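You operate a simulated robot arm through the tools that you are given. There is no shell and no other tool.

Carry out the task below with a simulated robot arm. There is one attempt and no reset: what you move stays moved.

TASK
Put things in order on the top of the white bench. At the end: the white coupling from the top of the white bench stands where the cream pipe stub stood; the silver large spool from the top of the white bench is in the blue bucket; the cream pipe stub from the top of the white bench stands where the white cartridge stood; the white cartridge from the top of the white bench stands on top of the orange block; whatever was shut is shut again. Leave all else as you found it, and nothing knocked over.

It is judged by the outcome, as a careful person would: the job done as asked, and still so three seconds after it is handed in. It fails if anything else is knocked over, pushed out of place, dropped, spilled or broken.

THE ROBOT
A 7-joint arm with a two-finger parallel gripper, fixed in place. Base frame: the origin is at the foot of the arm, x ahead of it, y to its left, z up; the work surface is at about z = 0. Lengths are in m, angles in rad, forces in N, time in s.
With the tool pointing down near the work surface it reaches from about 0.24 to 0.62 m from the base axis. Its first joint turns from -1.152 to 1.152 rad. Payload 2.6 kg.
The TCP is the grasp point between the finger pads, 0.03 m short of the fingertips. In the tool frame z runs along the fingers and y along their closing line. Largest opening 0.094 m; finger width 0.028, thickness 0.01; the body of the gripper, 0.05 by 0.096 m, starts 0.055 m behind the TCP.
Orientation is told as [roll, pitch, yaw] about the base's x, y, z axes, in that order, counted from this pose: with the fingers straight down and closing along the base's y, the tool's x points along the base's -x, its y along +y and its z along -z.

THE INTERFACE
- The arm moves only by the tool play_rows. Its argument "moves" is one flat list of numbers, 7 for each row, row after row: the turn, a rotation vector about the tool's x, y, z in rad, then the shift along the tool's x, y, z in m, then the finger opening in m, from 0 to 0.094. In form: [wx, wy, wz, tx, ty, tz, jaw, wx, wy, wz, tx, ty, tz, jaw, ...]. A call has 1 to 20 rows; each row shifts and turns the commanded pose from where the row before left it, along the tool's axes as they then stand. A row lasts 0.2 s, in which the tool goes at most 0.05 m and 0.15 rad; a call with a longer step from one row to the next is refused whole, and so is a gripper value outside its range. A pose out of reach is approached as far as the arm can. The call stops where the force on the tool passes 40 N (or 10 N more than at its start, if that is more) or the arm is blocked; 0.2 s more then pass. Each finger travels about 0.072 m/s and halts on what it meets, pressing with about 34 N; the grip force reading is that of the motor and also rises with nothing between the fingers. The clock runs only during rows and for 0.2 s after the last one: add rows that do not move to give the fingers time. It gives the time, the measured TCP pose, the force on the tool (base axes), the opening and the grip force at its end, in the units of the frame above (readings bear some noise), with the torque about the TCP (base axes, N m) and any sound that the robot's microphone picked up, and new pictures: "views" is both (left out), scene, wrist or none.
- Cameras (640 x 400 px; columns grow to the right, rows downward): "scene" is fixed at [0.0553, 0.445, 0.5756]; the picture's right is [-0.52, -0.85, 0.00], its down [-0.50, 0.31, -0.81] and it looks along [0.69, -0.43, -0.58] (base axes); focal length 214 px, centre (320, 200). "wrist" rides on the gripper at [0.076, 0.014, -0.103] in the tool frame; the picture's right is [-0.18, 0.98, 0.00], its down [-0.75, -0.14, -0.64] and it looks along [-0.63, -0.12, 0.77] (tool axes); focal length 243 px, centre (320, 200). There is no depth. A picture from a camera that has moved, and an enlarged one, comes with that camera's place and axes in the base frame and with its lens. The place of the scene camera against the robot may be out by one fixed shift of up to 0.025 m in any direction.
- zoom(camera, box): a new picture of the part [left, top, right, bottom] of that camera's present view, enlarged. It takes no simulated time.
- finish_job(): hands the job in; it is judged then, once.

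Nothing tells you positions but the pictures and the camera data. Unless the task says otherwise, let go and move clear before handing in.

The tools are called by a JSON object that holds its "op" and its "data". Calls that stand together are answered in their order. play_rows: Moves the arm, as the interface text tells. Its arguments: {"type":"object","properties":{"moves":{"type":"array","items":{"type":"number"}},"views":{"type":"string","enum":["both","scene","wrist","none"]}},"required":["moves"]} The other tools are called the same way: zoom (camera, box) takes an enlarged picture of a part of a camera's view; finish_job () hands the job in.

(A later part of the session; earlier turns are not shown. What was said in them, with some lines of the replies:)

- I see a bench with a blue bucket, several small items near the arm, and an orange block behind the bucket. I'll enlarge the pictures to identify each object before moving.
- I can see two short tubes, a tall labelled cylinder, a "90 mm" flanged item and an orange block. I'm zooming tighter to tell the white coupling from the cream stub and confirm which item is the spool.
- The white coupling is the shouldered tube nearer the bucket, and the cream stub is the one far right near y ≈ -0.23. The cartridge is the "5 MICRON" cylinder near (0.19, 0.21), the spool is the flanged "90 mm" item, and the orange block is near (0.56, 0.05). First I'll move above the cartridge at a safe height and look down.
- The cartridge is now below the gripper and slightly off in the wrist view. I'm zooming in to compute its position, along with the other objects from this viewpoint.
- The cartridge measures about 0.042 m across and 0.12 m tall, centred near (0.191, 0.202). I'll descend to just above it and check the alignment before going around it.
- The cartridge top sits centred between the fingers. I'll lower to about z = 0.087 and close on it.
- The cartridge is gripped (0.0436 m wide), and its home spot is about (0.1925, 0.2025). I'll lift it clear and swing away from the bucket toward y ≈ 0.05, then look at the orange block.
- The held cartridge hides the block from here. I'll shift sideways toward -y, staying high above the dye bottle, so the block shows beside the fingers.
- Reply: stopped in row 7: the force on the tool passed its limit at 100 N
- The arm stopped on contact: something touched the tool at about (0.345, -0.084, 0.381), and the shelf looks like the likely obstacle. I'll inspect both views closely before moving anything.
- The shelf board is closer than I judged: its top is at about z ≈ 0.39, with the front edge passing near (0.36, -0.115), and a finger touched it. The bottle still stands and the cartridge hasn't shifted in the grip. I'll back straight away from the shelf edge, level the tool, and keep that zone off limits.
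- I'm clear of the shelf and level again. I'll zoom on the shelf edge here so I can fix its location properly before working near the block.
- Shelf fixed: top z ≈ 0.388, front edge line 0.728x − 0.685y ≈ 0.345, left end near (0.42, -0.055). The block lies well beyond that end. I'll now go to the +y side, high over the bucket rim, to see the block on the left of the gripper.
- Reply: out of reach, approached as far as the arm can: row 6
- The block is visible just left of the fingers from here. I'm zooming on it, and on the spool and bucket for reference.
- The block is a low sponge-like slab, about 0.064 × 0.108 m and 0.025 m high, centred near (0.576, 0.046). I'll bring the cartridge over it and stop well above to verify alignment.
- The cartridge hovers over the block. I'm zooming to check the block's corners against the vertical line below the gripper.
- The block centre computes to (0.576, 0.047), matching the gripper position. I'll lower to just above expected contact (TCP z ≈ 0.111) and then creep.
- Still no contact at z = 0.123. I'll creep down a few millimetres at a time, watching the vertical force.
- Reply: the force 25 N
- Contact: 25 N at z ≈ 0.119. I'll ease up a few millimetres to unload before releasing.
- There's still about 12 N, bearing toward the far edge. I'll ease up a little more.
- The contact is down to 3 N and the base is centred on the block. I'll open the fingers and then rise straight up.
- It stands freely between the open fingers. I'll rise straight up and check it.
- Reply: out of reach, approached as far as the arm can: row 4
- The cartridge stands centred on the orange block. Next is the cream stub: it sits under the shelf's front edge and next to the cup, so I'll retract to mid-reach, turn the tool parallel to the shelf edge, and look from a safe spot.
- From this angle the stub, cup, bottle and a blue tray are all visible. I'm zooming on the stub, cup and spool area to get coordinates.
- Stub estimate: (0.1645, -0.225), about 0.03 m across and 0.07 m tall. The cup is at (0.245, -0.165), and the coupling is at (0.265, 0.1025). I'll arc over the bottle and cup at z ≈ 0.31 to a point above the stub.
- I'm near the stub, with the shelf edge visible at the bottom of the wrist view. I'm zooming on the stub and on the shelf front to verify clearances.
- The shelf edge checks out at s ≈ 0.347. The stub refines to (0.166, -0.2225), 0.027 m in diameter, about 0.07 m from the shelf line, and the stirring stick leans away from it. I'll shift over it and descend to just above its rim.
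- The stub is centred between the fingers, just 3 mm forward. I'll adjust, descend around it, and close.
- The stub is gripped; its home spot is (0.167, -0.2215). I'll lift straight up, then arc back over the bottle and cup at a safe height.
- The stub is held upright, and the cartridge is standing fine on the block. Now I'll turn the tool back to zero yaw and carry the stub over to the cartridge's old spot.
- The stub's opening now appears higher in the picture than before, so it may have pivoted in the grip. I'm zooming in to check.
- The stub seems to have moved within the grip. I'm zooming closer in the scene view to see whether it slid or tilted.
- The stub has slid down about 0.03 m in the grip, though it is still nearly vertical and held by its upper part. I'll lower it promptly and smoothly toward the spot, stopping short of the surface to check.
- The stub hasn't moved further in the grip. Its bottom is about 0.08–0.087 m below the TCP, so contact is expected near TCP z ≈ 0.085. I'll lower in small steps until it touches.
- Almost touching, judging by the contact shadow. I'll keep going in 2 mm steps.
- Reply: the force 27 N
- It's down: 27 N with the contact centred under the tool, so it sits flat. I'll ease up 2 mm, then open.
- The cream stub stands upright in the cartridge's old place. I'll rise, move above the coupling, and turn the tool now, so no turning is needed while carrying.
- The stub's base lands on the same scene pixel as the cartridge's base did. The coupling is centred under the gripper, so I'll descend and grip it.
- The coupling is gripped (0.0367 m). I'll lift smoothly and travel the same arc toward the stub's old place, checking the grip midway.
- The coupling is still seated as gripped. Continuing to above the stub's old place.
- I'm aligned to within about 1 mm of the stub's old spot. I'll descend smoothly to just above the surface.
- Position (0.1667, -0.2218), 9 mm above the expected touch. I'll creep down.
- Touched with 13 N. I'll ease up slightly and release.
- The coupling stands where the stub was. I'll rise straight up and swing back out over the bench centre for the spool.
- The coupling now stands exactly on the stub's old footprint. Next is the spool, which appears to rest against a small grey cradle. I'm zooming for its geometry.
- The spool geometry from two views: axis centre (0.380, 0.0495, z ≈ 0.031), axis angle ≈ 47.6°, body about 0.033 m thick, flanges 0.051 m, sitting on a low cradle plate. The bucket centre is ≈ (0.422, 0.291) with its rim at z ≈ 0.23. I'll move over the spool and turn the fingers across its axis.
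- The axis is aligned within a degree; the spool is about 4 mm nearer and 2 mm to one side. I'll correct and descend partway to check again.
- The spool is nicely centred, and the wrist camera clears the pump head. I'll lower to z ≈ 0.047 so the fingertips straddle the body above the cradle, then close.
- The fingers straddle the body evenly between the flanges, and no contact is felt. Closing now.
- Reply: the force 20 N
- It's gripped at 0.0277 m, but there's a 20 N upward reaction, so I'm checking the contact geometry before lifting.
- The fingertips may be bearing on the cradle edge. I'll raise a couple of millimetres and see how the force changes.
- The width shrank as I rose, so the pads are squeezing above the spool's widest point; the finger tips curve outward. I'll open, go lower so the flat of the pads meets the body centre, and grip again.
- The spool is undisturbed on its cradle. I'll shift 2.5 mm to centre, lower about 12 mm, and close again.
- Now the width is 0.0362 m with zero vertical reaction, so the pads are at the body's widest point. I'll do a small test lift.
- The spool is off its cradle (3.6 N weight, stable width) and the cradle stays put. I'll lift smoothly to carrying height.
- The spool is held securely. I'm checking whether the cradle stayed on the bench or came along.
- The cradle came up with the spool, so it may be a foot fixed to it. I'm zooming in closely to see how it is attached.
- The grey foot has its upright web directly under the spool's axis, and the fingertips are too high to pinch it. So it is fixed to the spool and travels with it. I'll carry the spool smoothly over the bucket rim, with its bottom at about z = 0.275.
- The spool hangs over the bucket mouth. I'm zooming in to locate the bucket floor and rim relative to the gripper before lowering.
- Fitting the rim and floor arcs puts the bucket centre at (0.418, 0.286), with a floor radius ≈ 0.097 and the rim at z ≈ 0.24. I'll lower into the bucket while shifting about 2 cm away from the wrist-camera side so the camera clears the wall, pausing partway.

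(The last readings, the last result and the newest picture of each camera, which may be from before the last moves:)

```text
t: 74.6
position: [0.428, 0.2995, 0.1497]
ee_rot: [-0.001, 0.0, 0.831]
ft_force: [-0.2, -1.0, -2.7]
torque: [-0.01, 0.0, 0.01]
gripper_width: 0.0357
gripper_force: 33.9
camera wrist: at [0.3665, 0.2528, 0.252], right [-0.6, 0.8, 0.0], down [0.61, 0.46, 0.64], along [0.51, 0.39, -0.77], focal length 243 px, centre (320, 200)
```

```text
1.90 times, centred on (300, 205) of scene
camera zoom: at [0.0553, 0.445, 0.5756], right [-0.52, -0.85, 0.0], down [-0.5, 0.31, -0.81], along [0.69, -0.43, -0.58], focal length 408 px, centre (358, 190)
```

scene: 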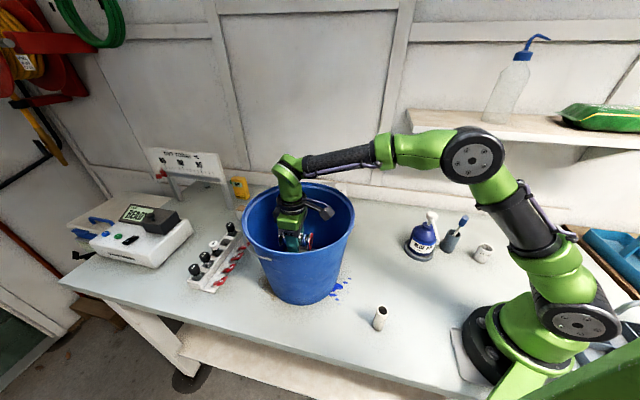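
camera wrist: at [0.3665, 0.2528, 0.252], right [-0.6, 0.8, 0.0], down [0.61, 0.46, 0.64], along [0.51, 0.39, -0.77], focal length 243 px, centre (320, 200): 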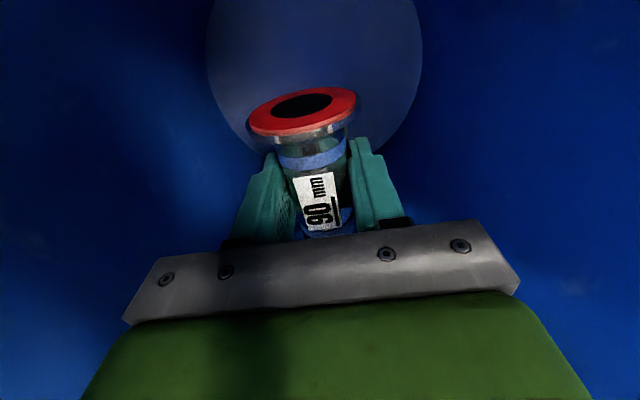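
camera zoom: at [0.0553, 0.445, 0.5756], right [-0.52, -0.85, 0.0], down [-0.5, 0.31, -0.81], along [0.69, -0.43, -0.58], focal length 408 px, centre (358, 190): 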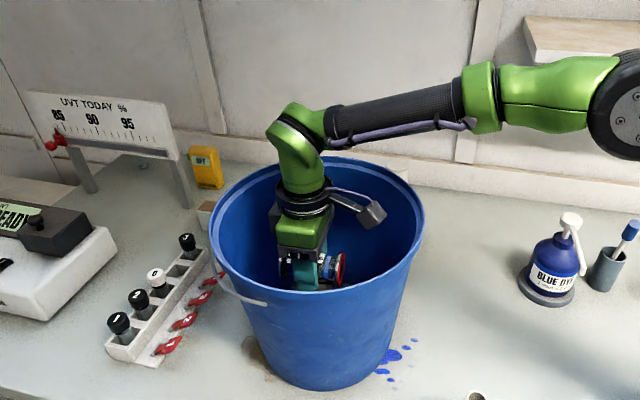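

Everything is clear of the walls so far. Continuing down slowly to just above the floor.

{"op": "play_rows", "data": {"moves": [0, 0, 0, 0, 0, 0.012, 0.024, 0, 0, 0, 0, 0, 0.02, 0.024, 0, 0, 0, 0, 0, 0.022, 0.024, 0, 0, 0, 0, 0, 0.018, 0.024, 0, 0, 0, 0, 0, 0.01, 0.024, 0, 0, 0, 0, 0, 0, 0.024], "views": "both"}}

{"op": "zoom", "data": {"camera": "scene", "box": [230, 130, 400, 310]}}

```text
t: 76.0
position: [0.4287, 0.2992, 0.0678]
ee_rot: [-0.002, 0.0, 0.832]
ft_force: [0.5, -0.2, -2.9]
torque: [0.02, -0.01, 0.02]
gripper_width: 0.0359
gripper_force: 34.4
camera wrist: at [0.3671, 0.2531, 0.1703], right [-0.6, 0.8, 0.0], down [0.61, 0.46, 0.64], along [0.51, 0.39, -0.77], focal length 243 px, centre (320, 200)
```

scene: 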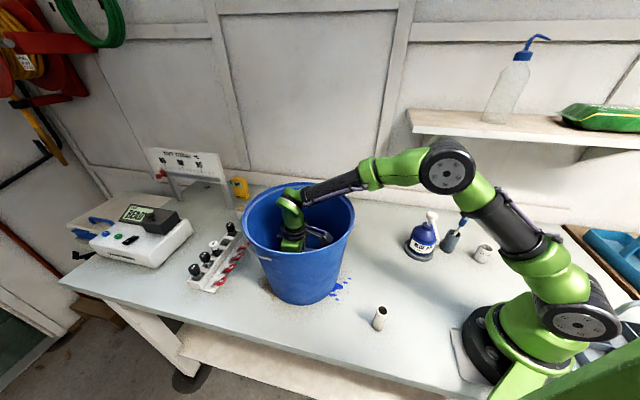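
wrist: 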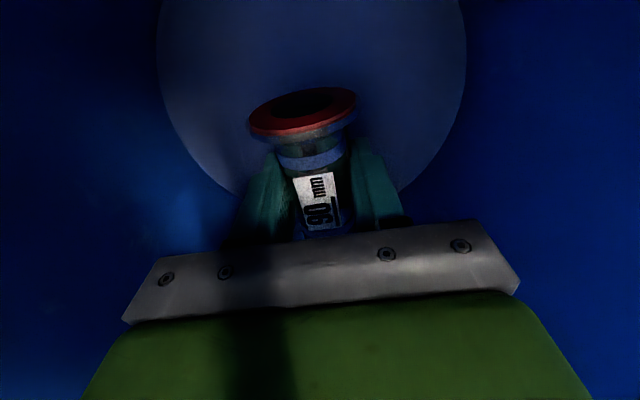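

```text
2.22 times, centred on (315, 220) of scene
camera zoom: at [0.0553, 0.445, 0.5756], right [-0.52, -0.85, 0.0], down [-0.5, 0.31, -0.81], along [0.69, -0.43, -0.58], focal length 477 px, centre (331, 156)
```

zoom: 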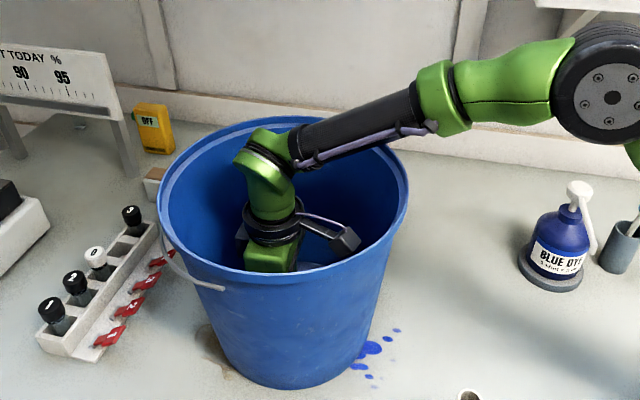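

Nearly down, still no contact. I'm creeping toward the floor now.

{"op": "play_rows", "data": {"moves": [0, 0, 0, 0, 0, 0.006, 0.024, 0, 0, 0, 0, 0, 0.006, 0.024, 0, 0, 0, 0, 0, 0.003, 0.024, 0, 0, 0, 0, 0, 0, 0.024], "views": "none"}}

```text
t: 77.0
position: [0.4293, 0.3001, 0.053]
ee_rot: [-0.003, 0.0, 0.83]
ft_force: [-0.5, 0.1, -2.7]
torque: [0.02, 0.04, -0.01]
gripper_width: 0.0359
gripper_force: 34.5
```

{"op": "play_rows", "data": {"moves": [0, 0, 0, 0, 0, 0.003, 0.024, 0, 0, 0, 0, 0, 0.002, 0.024, 0, 0, 0, 0, 0, 0, 0.024], "views": "none"}}

```text
t: 77.8
position: [0.4299, 0.2994, 0.0482]
ee_rot: [-0.002, -0.001, 0.831]
ft_force: [0.0, -0.5, -3.0]
torque: [0.01, 0.0, 0.02]
gripper_width: 0.0358
gripper_force: 34.2
```

{"op": "play_rows", "data": {"moves": [0, 0, 0, 0, 0, 0.002, 0.024, 0, 0, 0, 0, 0, 0.0015, 0.024, 0, 0, 0, 0, 0, 0, 0.024], "views": "none"}}

```text
t: 78.6
position: [0.429, 0.2986, 0.044]
ee_rot: [-0.001, 0.001, 0.832]
ft_force: [-0.3, 0.5, -3.5]
torque: [0.01, 0.0, 0.01]
gripper_width: 0.0361
gripper_force: 33.5
```

{"op": "play_rows", "data": {"moves": [0, 0, 0, 0, 0, 0.0015, 0.024, 0, 0, 0, 0, 0, 0.0015, 0.024, 0, 0, 0, 0, 0, 0, 0.024], "views": "none"}}

```text
t: 79.4
position: [0.4298, 0.2991, 0.0415]
ee_rot: [-0.003, -0.001, 0.83]
ft_force: [-0.2, 0.4, -2.9]
torque: [-0.01, -0.01, 0.0]
gripper_width: 0.0359
gripper_force: 33.8
```

{"op": "play_rows", "data": {"moves": [0, 0, 0, 0, 0, 0.0015, 0.024, 0, 0, 0, 0, 0, 0.0015, 0.024, 0, 0, 0, 0, 0, 0, 0.024], "views": "wrist"}}

```text
t: 80.2
position: [0.4299, 0.2993, 0.0407]
ee_rot: [-0.002, -0.006, 0.829]
ft_force: [-7.0, -4.9, 25.3]
torque: [-0.1, 0.06, -0.03]
gripper_width: 0.0361
gripper_force: 34.9
camera wrist: at [0.3674, 0.2535, 0.1427], right [-0.6, 0.8, 0.0], down [0.61, 0.46, 0.65], along [0.52, 0.39, -0.76], focal length 243 px, centre (320, 200)
```

wrist: 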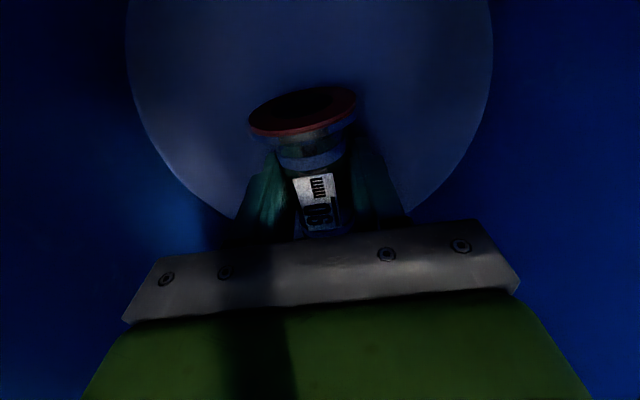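

Contact with the bucket floor at TCP z ≈ 0.041. I'll ease up slightly, then release.

{"op": "play_rows", "data": {"moves": [0, 0, 0, 0, 0, -0.0012, 0.024, 0, 0, 0, 0, 0, 0, 0.024], "views": "none"}}

```text
t: 80.8
position: [0.4303, 0.3007, 0.0408]
ee_rot: [-0.002, -0.007, 0.831]
ft_force: [1.1, 0.8, 19.1]
torque: [0.3, -0.24, -0.09]
gripper_width: 0.036
gripper_force: 34.4
```

{"op": "play_rows", "data": {"moves": [0, 0, 0, 0, 0, -0.001, 0.024, 0, 0, 0, 0, 0, 0, 0.024], "views": "none"}}

```text
t: 81.4
position: [0.4295, 0.2987, 0.0415]
ee_rot: [-0.003, -0.002, 0.831]
ft_force: [3.7, 4.1, 11.1]
torque: [0.39, -0.41, 0.01]
gripper_width: 0.0359
gripper_force: 34.0
```

{"op": "play_rows", "data": {"moves": [0, 0, 0, 0, 0, -0.0008, 0.024, 0, 0, 0, 0, 0, 0, 0.024], "views": "none"}}

```text
t: 82.0
position: [0.4286, 0.2985, 0.0412]
ee_rot: [0.002, 0.003, 0.829]
ft_force: [2.1, 0.0, 2.3]
torque: [0.1, -0.21, 0.01]
gripper_width: 0.0357
gripper_force: 33.7
```

The load is nearly gone (2 N). I'll open the fingers gently, only as wide as needed.

{"op": "play_rows", "data": {"moves": [0, 0, 0, 0, 0, 0, 0.042, 0, 0, 0, 0, 0, 0, 0.055, 0, 0, 0, 0, 0, 0, 0.066, 0, 0, 0, 0, 0, 0, 0.066], "views": "both"}}

```text
t: 83.0
position: [0.4293, 0.3002, 0.0419]
ee_rot: [-0.001, 0.001, 0.832]
ft_force: [-0.8, 0.0, 0.1]
torque: [-0.02, -0.01, 0.03]
gripper_width: 0.0659
gripper_force: 0.1
camera wrist: at [0.3669, 0.2529, 0.1441], right [-0.6, 0.8, 0.0], down [0.61, 0.46, 0.64], along [0.51, 0.39, -0.77], focal length 243 px, centre (320, 200)
```

scene: 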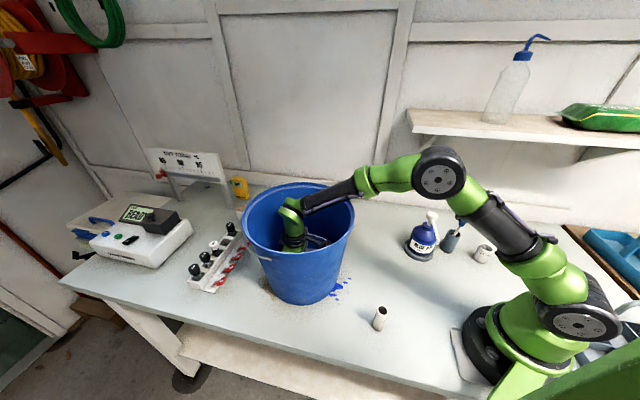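
wrist: 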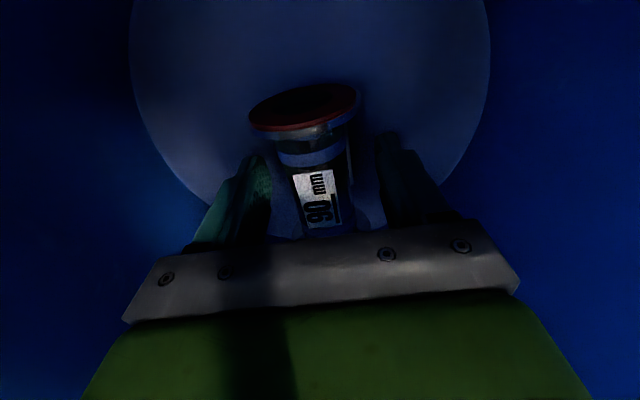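

The spool rests on its foot on the bucket floor. I'll rise straight up slowly, then return over the bucket centre and out.

{"op": "play_rows", "data": {"moves": [0, 0, 0, 0, 0, -0.01, 0.066, 0, 0, 0, 0, 0, -0.02, 0.066, 0, 0, 0, 0, 0, -0.03, 0.066, 0, 0, 0, 0, 0, -0.035, 0.066, 0, 0, 0, 0.004, 0, -0.04, 0.066, 0, 0, 0, 0.005, 0, -0.04, 0.066, 0, 0, 0, 0.005, 0, -0.04, 0.066, 0, 0, 0, 0.005, 0, -0.04, 0.066, 0, 0, 0, 0, 0, -0.015, 0.066, 0, 0, 0, 0, 0, 0, 0.066], "views": "both"}}

{"op": "zoom", "data": {"camera": "wrist", "box": [220, 0, 420, 140]}}

```text
t: 85.2
position: [0.4171, 0.2847, 0.3106]
ee_rot: [-0.002, 0.0, 0.831]
ft_force: [-0.9, -0.4, 0.7]
torque: [0.0, -0.01, 0.0]
gripper_width: 0.0659
gripper_force: 0.1
camera wrist: at [0.3541, 0.2386, 0.4143], right [-0.6, 0.8, 0.0], down [0.61, 0.46, 0.64], along [0.51, 0.39, -0.77], focal length 243 px, centre (320, 200)
```

scene: 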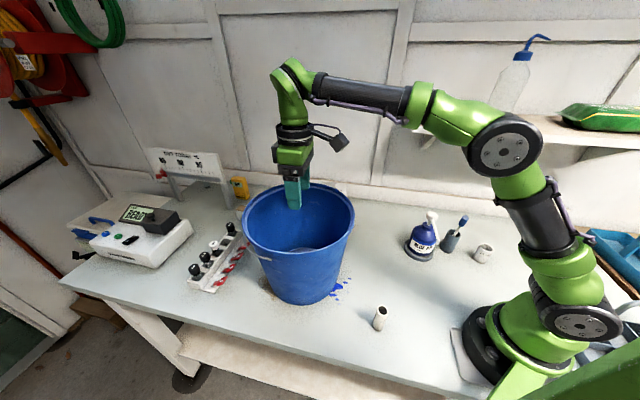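
wrist: 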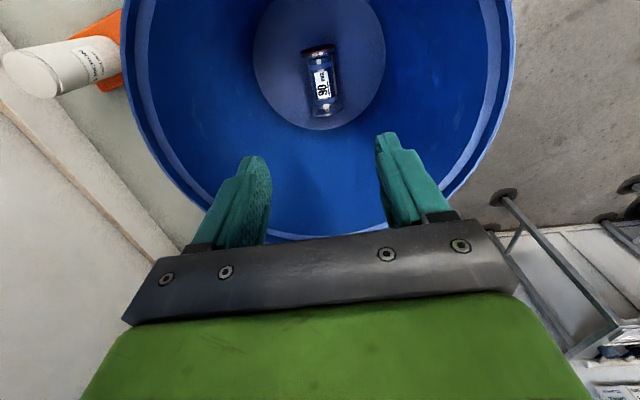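

```text
2.86 times, centred on (320, 70) of wrist
camera zoom: at [0.3541, 0.2386, 0.4143], right [-0.6, 0.8, 0.0], down [0.61, 0.46, 0.64], along [0.51, 0.39, -0.77], focal length 693 px, centre (320, 571)
```

zoom: 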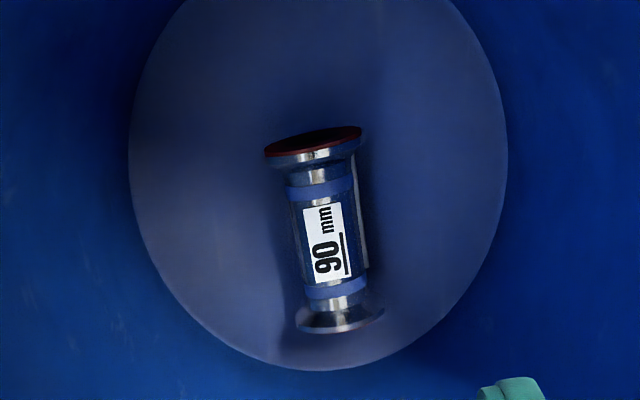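

The spool sits neatly inside the bucket, and nothing was opened, so nothing needs shutting. I'll retreat clear of everything to near the start pose and do a full visual check.

{"op": "play_rows", "data": {"moves": [0, 0, 0, 0.02, -0.0025, -0.01, 0.066, 0, 0, 0, 0.042, -0.0055, -0.01, 0.066, 0, 0, 0, 0.042, -0.0055, -0.01, 0.066, 0, 0, 0, 0.042, -0.0055, -0.01, 0.066, 0, 0, 0, 0.042, -0.0055, -0.01, 0.066, 0, 0, 0, 0.042, -0.0055, 0, 0.066, 0, 0, 0.1385, 0, 0, -0.015, 0.08, 0, 0, 0.1385, 0, 0, -0.015, 0.08, 0, 0, 0.1385, 0, 0, -0.015, 0.09, 0, 0, 0.1385, 0, 0, -0.015, 0.09, 0, 0, 0.1385, 0, 0, -0.015, 0.09, 0, 0, 0.1385, 0, 0, -0.015, 0.09, 0, 0, 0, 0, 0, 0, 0.09, 0, 0, 0, 0, 0, 0, 0.09], "views": "both"}}

{"op": "zoom", "data": {"camera": "scene", "box": [340, 200, 520, 350]}}

{"op": "zoom", "data": {"camera": "wrist", "box": [80, 0, 400, 240]}}

{"op": "zoom", "data": {"camera": "scene", "box": [60, 140, 360, 320]}}

```text
t: 88.2
position: [0.2832, 0.0946, 0.4516]
ee_rot: [0.0, -0.001, -0.002]
ft_force: [0.8, 0.9, -0.2]
torque: [0.02, 0.0, 0.02]
gripper_width: 0.0902
gripper_force: 0.2
camera wrist: at [0.2067, 0.1096, 0.5543], right [0.19, 0.98, 0.0], down [0.75, -0.14, 0.64], along [0.63, -0.12, -0.77], focal length 243 px, centre (320, 200)
```

scene: 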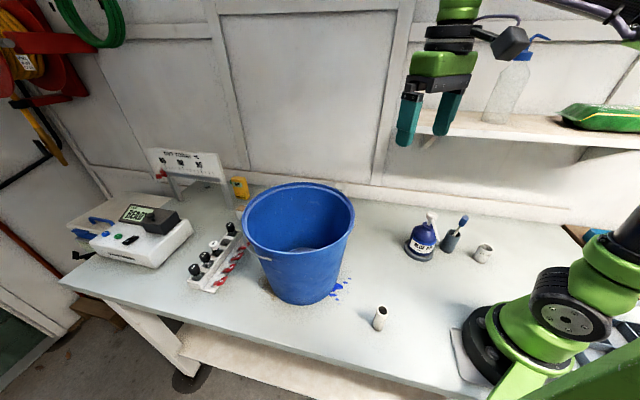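
wrist: 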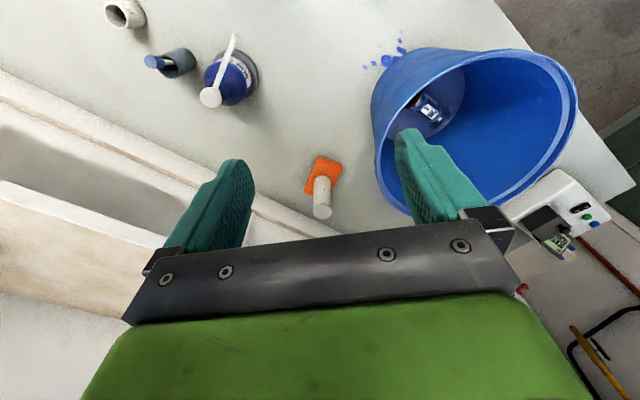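

```text
2.67 times, centred on (430, 275) of scene
camera zoom: at [0.0553, 0.445, 0.5756], right [-0.52, -0.85, 0.0], down [-0.5, 0.31, -0.81], along [0.69, -0.43, -0.58], focal length 572 px, centre (27, 0)
```

zoom: 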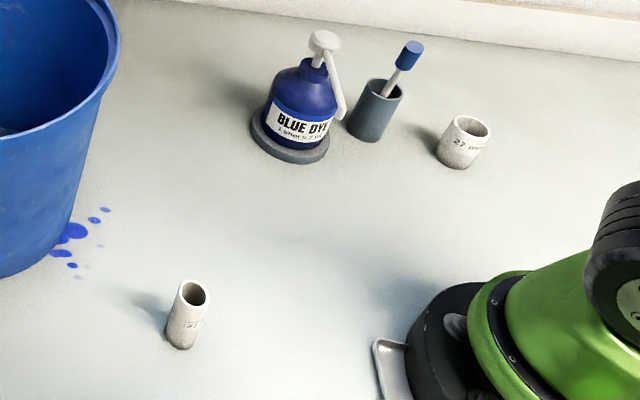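

```text
1.67 times, centred on (240, 120) of wrist
camera zoom: at [0.2067, 0.1096, 0.5543], right [0.19, 0.98, 0.0], down [0.75, -0.14, 0.64], along [0.63, -0.12, -0.77], focal length 404 px, centre (453, 333)
```

zoom: 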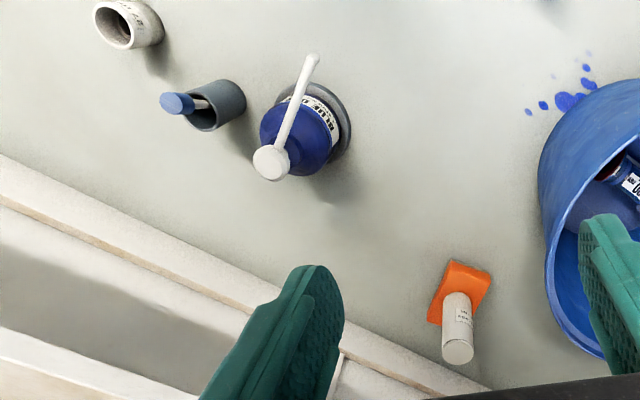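

```text
2.13 times, centred on (210, 230) of scene
camera zoom: at [0.0553, 0.445, 0.5756], right [-0.52, -0.85, 0.0], down [-0.5, 0.31, -0.81], along [0.69, -0.43, -0.58], focal length 458 px, centre (555, 136)
```

zoom: 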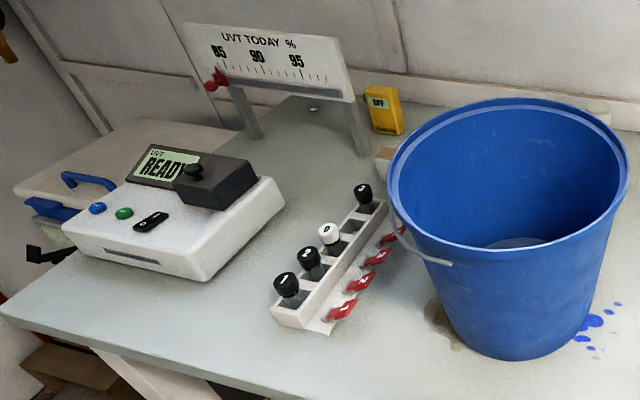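

The final check matches the request:
- **Coupling:** it stands on the stub's old footprint.
- **Stub:** it stands where the cartridge was.
- **Cartridge:** it stands upright on the orange block.
- **Spool:** it is in the blue bucket.

The bottle, cup, bucket, instruments and shelf items look unchanged, and the gripper is open and clear. I'm handing in.

{"op": "finish_job", "data": {}}

```text
The job is handed in.
```

I finished the rearrangement and handed it in. In the last pictures everything was standing where you asked:

- **White coupling:** it stands where the cream pipe stub stood.
- **Cream pipe stub:** it stands where the white cartridge stood.
- **White cartridge:** it stands upright, centred on the orange block.
- **Silver spool:** it rests on the floor of the blue bucket. I lowered it until it touched before letting go.
- **Shut things:** I opened nothing, so nothing needed shutting again.

Three things happened along the way:

- **Shelf contact:** while carrying the cartridge, the gripper bumped the front edge of the wall shelf hard enough to trip the force limit (100 N). I backed straight off. The bottle and bag on the shelf show no change in the pictures.
- **Stub slipped in the grip:** it slid about 3 cm while being carried. It stayed upright and I set it down under control.
- **Spool's grey foot:** the small grey foot under the spool came up with it, so it is in the bucket too. From the pictures it looks fixed to the spool, but I could not confirm that by touch.
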